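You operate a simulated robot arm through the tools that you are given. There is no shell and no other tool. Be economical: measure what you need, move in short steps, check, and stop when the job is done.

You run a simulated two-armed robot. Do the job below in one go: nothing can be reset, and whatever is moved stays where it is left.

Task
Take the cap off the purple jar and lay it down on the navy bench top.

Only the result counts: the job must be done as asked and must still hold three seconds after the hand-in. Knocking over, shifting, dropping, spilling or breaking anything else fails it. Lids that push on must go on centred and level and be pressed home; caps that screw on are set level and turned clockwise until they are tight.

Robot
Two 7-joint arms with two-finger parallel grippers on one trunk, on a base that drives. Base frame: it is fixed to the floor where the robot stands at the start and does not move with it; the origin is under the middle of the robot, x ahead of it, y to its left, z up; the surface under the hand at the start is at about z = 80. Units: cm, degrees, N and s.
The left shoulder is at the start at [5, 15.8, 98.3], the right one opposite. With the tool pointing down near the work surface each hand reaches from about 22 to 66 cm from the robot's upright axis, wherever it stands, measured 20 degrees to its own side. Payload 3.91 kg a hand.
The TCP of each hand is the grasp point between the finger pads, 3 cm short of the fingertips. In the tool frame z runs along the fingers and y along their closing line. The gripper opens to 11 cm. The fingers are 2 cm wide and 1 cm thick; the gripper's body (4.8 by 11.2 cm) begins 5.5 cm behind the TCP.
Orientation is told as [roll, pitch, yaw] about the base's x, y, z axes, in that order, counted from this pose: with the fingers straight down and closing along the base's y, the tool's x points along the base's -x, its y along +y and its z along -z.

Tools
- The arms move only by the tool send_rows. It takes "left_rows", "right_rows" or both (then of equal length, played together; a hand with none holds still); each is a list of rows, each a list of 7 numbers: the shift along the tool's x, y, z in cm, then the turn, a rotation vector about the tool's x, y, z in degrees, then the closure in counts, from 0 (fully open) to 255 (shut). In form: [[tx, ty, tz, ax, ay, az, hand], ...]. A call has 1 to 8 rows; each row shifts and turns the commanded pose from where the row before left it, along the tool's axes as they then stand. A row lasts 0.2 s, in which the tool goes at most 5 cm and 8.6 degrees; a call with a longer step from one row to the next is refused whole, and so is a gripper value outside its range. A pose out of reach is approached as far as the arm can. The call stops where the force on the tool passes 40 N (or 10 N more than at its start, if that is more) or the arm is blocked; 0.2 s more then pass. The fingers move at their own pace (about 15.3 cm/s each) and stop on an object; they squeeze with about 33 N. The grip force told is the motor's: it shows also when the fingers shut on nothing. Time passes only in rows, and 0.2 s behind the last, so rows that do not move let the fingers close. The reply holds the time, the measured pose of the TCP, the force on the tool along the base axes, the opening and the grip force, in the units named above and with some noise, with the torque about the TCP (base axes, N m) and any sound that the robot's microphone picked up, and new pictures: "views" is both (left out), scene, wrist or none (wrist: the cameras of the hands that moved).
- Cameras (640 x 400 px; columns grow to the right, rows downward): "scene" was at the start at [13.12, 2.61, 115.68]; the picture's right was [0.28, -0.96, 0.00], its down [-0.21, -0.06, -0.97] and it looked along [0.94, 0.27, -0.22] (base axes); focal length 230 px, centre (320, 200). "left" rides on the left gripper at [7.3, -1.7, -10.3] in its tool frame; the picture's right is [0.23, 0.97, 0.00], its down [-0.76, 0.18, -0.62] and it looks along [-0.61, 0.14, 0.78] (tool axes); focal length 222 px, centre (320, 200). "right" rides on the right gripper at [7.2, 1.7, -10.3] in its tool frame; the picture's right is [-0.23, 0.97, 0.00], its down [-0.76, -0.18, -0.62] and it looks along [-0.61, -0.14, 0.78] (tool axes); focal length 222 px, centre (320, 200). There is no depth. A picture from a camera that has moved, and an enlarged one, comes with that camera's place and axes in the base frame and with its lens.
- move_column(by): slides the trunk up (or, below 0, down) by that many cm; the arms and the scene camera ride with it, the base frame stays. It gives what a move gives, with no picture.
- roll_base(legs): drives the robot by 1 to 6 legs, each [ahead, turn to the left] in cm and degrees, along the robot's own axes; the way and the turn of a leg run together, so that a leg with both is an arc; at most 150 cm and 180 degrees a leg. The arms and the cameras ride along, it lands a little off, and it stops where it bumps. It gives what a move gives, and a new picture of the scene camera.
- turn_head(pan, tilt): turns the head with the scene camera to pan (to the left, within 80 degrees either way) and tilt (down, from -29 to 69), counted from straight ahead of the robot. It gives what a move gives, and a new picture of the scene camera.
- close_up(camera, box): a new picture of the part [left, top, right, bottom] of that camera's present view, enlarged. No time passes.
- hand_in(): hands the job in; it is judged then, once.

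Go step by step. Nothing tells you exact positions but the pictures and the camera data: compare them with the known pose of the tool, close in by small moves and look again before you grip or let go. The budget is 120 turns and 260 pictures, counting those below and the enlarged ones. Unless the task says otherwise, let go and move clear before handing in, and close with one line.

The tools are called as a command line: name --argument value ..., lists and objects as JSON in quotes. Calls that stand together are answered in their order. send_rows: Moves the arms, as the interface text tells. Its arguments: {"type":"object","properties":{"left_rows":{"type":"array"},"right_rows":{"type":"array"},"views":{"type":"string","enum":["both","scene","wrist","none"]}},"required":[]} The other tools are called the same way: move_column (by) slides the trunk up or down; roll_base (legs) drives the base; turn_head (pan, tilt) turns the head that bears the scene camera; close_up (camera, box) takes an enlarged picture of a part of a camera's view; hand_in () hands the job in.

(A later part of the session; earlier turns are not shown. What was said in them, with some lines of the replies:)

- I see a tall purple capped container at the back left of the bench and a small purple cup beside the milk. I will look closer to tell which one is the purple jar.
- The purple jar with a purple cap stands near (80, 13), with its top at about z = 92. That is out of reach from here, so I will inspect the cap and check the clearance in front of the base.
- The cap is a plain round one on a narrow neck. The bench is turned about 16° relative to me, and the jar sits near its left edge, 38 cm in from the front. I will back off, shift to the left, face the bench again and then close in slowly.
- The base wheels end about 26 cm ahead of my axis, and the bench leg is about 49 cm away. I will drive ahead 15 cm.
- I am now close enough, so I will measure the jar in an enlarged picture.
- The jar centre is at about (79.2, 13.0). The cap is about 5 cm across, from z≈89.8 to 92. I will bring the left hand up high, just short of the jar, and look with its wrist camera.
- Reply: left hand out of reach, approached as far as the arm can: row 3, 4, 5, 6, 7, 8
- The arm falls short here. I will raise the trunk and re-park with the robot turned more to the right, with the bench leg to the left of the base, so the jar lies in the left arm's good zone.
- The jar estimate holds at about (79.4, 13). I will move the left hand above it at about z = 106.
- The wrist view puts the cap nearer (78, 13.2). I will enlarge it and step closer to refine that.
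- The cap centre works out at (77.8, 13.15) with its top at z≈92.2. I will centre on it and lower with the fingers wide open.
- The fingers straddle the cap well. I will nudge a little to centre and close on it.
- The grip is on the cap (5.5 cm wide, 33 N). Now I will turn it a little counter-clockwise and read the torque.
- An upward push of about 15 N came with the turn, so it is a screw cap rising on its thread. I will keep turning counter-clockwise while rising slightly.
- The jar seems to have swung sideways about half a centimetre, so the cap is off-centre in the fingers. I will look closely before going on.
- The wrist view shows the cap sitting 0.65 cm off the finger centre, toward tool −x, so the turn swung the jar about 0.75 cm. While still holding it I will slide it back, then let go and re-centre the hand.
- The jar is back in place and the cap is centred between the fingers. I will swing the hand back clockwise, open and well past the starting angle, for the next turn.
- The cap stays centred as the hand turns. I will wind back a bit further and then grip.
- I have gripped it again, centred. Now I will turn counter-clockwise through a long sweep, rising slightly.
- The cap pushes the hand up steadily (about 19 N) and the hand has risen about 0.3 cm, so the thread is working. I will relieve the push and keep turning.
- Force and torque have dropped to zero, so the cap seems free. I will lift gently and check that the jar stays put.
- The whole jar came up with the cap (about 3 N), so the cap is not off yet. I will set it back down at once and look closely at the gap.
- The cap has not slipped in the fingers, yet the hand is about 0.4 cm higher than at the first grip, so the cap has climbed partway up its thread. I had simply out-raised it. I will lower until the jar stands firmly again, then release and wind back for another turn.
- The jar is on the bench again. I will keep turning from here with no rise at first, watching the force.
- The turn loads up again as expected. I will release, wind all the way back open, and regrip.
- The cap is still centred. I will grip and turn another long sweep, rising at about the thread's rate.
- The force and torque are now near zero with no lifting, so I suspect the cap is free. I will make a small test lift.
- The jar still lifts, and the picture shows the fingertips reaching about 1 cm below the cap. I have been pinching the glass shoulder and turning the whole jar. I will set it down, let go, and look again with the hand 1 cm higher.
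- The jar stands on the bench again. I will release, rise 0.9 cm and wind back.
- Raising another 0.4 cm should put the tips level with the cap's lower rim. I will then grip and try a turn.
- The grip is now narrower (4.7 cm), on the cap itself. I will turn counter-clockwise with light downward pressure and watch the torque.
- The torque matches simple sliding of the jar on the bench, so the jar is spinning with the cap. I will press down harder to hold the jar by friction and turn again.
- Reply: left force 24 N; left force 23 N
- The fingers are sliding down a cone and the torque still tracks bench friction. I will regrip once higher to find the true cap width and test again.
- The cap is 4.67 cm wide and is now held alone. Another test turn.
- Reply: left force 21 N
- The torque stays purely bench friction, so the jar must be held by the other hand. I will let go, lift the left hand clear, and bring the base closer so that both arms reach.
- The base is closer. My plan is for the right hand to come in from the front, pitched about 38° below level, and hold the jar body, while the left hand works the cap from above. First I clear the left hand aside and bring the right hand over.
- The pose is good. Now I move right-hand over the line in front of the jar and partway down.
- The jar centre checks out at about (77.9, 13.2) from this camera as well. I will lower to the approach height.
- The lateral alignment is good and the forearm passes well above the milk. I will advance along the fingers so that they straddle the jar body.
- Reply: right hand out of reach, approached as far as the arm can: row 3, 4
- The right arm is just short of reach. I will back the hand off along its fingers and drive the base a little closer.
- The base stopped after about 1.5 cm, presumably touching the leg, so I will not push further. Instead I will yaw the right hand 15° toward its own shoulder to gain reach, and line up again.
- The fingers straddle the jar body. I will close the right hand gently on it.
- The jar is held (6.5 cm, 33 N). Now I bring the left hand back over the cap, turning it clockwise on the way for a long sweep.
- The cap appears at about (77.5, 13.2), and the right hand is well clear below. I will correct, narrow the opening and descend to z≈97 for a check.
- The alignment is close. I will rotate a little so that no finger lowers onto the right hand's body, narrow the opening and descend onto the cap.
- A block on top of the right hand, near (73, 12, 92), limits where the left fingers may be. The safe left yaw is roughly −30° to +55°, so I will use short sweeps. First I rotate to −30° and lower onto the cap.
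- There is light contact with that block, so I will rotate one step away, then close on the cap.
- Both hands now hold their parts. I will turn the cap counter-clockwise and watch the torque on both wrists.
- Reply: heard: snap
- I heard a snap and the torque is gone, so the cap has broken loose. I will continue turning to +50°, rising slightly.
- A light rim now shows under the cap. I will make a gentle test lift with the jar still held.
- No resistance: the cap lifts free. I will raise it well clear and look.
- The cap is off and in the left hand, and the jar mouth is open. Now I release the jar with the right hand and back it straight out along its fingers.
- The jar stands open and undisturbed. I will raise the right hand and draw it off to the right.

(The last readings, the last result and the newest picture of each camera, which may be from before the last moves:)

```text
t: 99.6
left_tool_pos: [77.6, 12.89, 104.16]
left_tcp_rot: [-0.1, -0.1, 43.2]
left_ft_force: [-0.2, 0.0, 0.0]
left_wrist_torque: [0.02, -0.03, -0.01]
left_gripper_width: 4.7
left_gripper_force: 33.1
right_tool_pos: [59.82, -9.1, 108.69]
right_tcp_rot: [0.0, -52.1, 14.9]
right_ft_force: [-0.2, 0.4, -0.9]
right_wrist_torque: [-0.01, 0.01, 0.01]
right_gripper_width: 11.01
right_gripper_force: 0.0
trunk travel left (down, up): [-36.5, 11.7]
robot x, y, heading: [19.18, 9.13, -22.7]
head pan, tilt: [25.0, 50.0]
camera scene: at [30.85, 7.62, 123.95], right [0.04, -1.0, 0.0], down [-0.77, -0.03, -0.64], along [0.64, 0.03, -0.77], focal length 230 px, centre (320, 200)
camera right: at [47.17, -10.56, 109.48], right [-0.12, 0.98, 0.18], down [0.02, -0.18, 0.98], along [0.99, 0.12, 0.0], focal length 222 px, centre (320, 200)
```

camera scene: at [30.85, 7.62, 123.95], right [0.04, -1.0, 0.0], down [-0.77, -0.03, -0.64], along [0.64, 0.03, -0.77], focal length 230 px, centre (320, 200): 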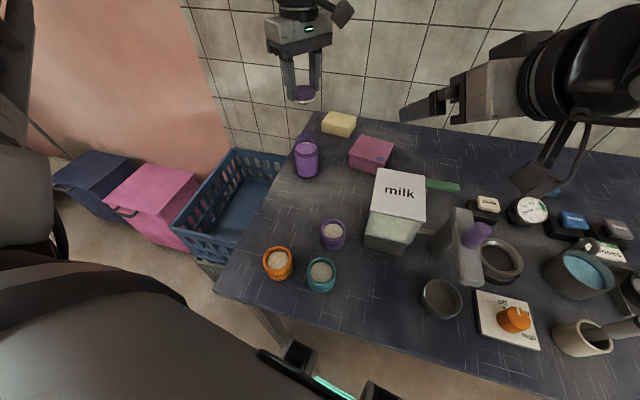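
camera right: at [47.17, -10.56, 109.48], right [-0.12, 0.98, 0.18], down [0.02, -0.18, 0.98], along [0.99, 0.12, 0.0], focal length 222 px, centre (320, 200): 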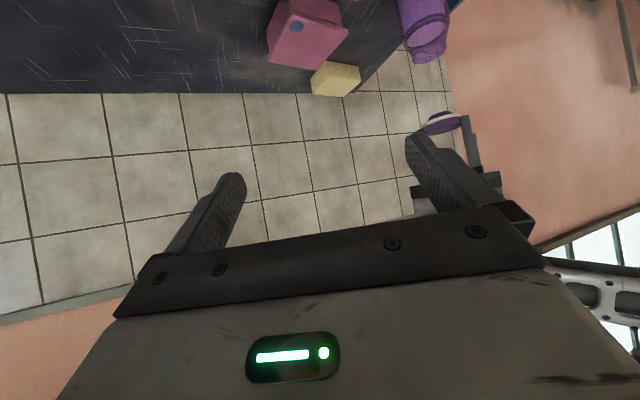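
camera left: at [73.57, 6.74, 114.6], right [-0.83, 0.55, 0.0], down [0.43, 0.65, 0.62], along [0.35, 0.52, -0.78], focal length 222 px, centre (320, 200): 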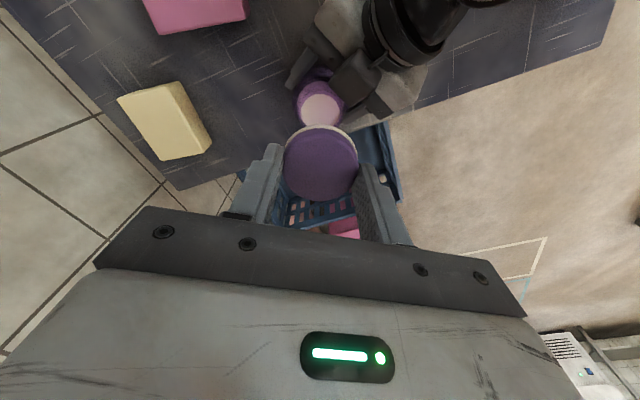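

The right hand is clear. The bench around (65, 13) is free, so I will carry the cap there and lower to just above it.

send_rows --left_rows '[[3.05, 2.9, 0, 0, 0, 0, 200], [3.05, 2.9, 0, 0, 0, 0, 200], [3.05, 2.9, 0, 0, 0, 0, 200], [0, 0, 4.5, 0, 0, 0, 200], [0, 0, 4.5, 0, 0, 0, 200], [0, 0, 4.5, 0, 0, 0, 200], [0, 0, 4, 0, 0, 0, 200]]'

close_up --camera "scene" --box '[250, 120, 370, 260]'

```text
t: 101.2
left_tool_pos: [65.33, 12.85, 86.73]
left_tcp_rot: [-0.2, 0.0, 43.3]
left_ft_force: [0.0, 0.3, 0.0]
left_wrist_torque: [-0.01, 0.02, 0.05]
left_gripper_width: 4.7
left_gripper_force: 32.7
right_tool_pos: [60.01, -9.1, 108.81]
right_tcp_rot: [0.0, -52.1, 14.8]
right_ft_force: [-0.2, -0.2, -0.6]
right_wrist_torque: [-0.02, 0.0, 0.01]
right_gripper_width: 10.99
right_gripper_force: 0.0
trunk travel left (down, up): [-36.5, 11.7]
robot x, y, heading: [19.37, 9.03, -22.8]
head pan, tilt: [25.0, 50.0]
camera scene: at [30.87, 7.65, 123.95], right [0.04, -1.0, 0.0], down [-0.77, -0.03, -0.64], along [0.64, 0.03, -0.77], focal length 230 px, centre (320, 200)
camera left: at [61.13, 6.8, 97.02], right [-0.83, 0.55, 0.0], down [0.43, 0.65, 0.62], along [0.35, 0.52, -0.78], focal length 222 px, centre (320, 200)
```

scene: 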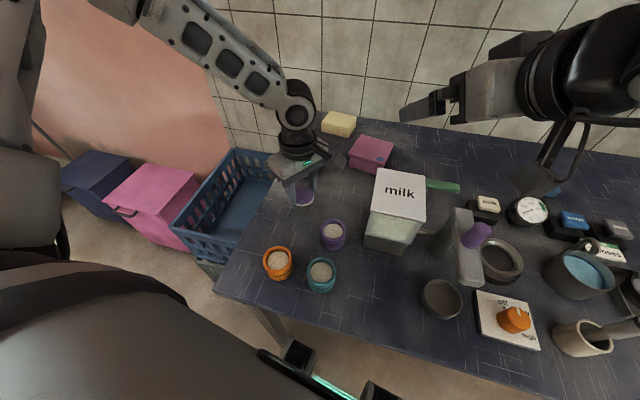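
left: 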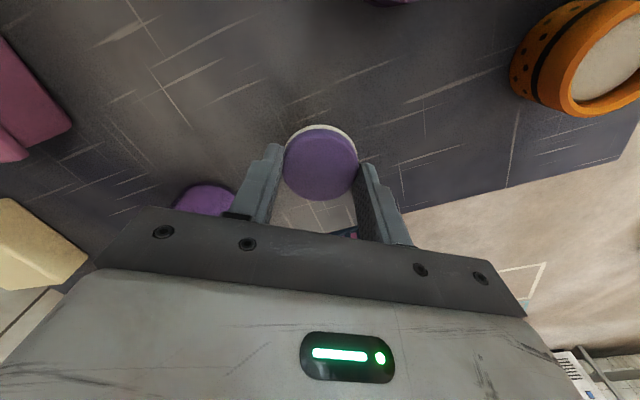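

```text
2.86 times, centred on (310, 190) of scene
camera zoom: at [30.87, 7.65, 123.95], right [0.04, -1.0, 0.0], down [-0.77, -0.03, -0.64], along [0.64, 0.03, -0.77], focal length 658 px, centre (349, 229)
```

zoom: 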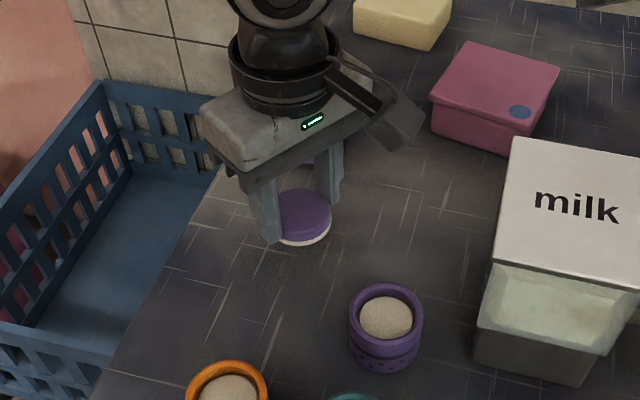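

The cap hangs level above a free spot. I will lower it in small steps until it touches.

send_rows --left_rows '[[0, 0, 1.2, 0, 0, 0, 200], [0, 0, 1.0, 0, 0, 0, 200], [0, 0, 0.3, 0, 0, 0, 200], [0, 0, 0.2, 0, 0, 0, 200]]' --views "none"

close_up --camera "scene" --box '[280, 150, 340, 220]'

```text
t: 102.2
left_tool_pos: [65.1, 13.01, 84.07]
left_tcp_rot: [-0.3, -0.1, 43.2]
left_ft_force: [-1.0, 3.6, 14.7]
left_wrist_torque: [0.22, 0.04, 0.02]
left_gripper_width: 4.71
left_gripper_force: 33.1
right_tool_pos: [59.91, -9.04, 108.78]
right_tcp_rot: [0.0, -52.0, 14.9]
right_ft_force: [0.3, 0.4, -0.4]
right_wrist_torque: [0.0, 0.01, 0.02]
right_gripper_width: 11.0
right_gripper_force: 0.1
trunk travel left (down, up): [-36.5, 11.7]
robot x, y, heading: [19.14, 9.06, -22.6]
head pan, tilt: [25.0, 50.0]
```

```text
5.71 times, centred on (310, 185) of scene
camera zoom: at [30.74, 7.67, 124.0], right [0.04, -1.0, 0.0], down [-0.76, -0.03, -0.64], along [0.64, 0.02, -0.77], focal length 1316 px, centre (377, 286)
```

zoom: 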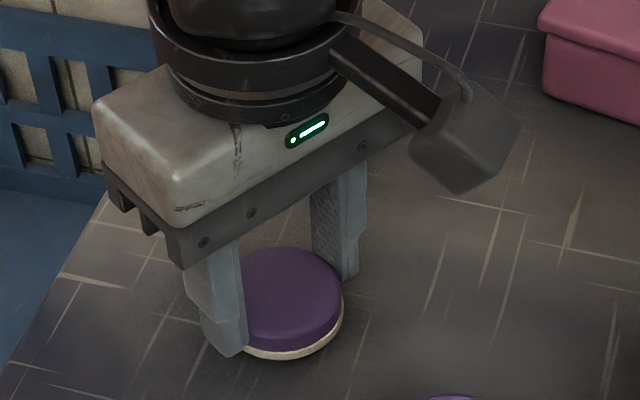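

Contact is made (15 N) and the cap rests on the bench. I will ease off slightly, open the fingers, and lift straight up.

send_rows --left_rows '[[0, 0, -0.1, 0, 0, 0, 200], [0, 0, 0, 0, 0, 0, 140], [0, 0, 0, 0, 0, 0, 90], [0, 0, 0, 0, 0, 0, 90], [0, 0, -2, 0, 0, 0, 90], [0, 0, -4, 0, 0, 0, 90], [0, 0, -5, 0, 0, 0, 90], [0, 0, -5, 0, 0, 0, 90]]'

close_up --camera "scene" --box '[250, 120, 370, 260]'

```text
t: 104.0
left_tool_pos: [65.09, 13.11, 100.1]
left_tcp_rot: [-0.1, -0.1, 43.1]
left_ft_force: [0.1, 0.6, -0.3]
left_wrist_torque: [0.0, 0.01, 0.04]
left_gripper_width: 7.11
left_gripper_force: 0.1
right_tool_pos: [59.75, -9.16, 108.69]
right_tcp_rot: [0.0, -52.0, 14.7]
right_ft_force: [0.0, -0.5, 0.1]
right_wrist_torque: [-0.01, -0.01, 0.0]
right_gripper_width: 10.98
right_gripper_force: 0.0
trunk travel left (down, up): [-36.5, 11.7]
robot x, y, heading: [19.09, 9.05, -22.6]
head pan, tilt: [25.0, 50.0]
camera scene: at [30.81, 7.65, 123.95], right [0.04, -1.0, 0.0], down [-0.77, -0.03, -0.64], along [0.64, 0.02, -0.77], focal length 230 px, centre (320, 200)
camera left: at [61.01, 6.96, 110.47], right [-0.83, 0.55, 0.0], down [0.43, 0.65, 0.62], along [0.35, 0.52, -0.78], focal length 222 px, centre (320, 200)
```

scene: 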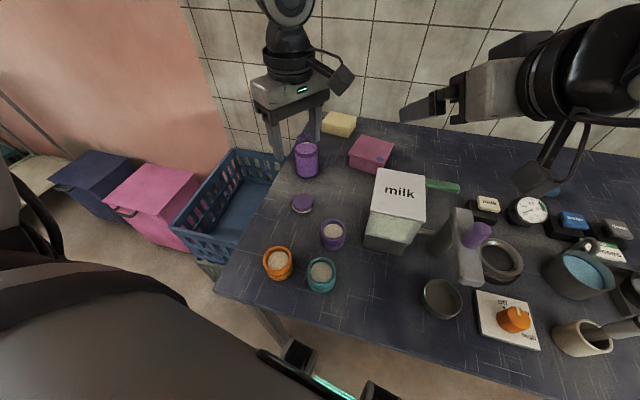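
left: 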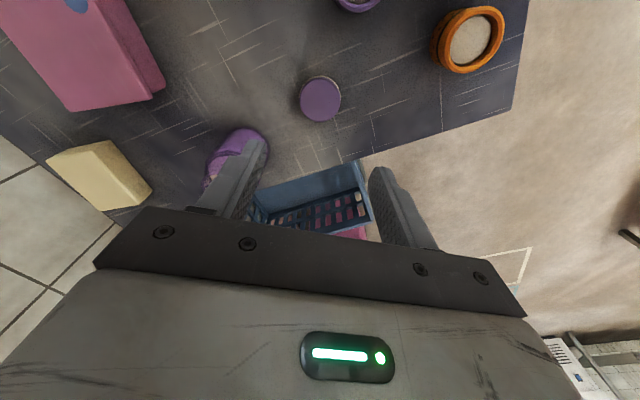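

```text
2.86 times, centred on (310, 190) of scene
camera zoom: at [30.81, 7.65, 123.95], right [0.04, -1.0, 0.0], down [-0.77, -0.03, -0.64], along [0.64, 0.02, -0.77], focal length 658 px, centre (349, 229)
```

zoom: 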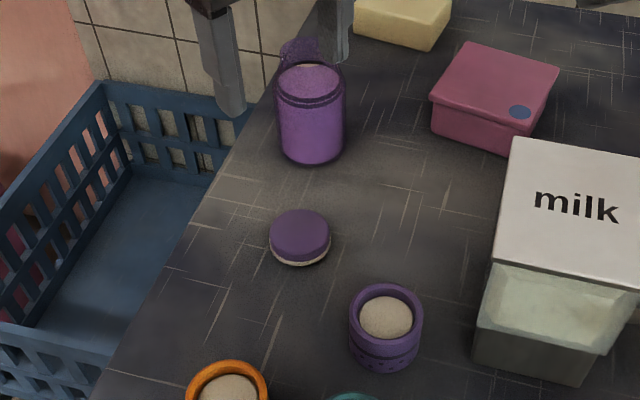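

The cap lies flat on the bench, the jar stands open at its place, everything else is as it was, and both hands are clear. I am handing in.

hand_in

```text
The job is handed in.
```

The purple jar's cap is off and lying flat on the navy bench top, about 13 cm in front of the jar, and both hands are clear. While I was finding the right grip the jar turned and slid under a centimetre on the bench, and I lifted it about 1.5 cm and set it down again. The cap came free once I held the jar with the right hand. The base also stopped short once, probably against a bench leg, but nothing else looked moved.
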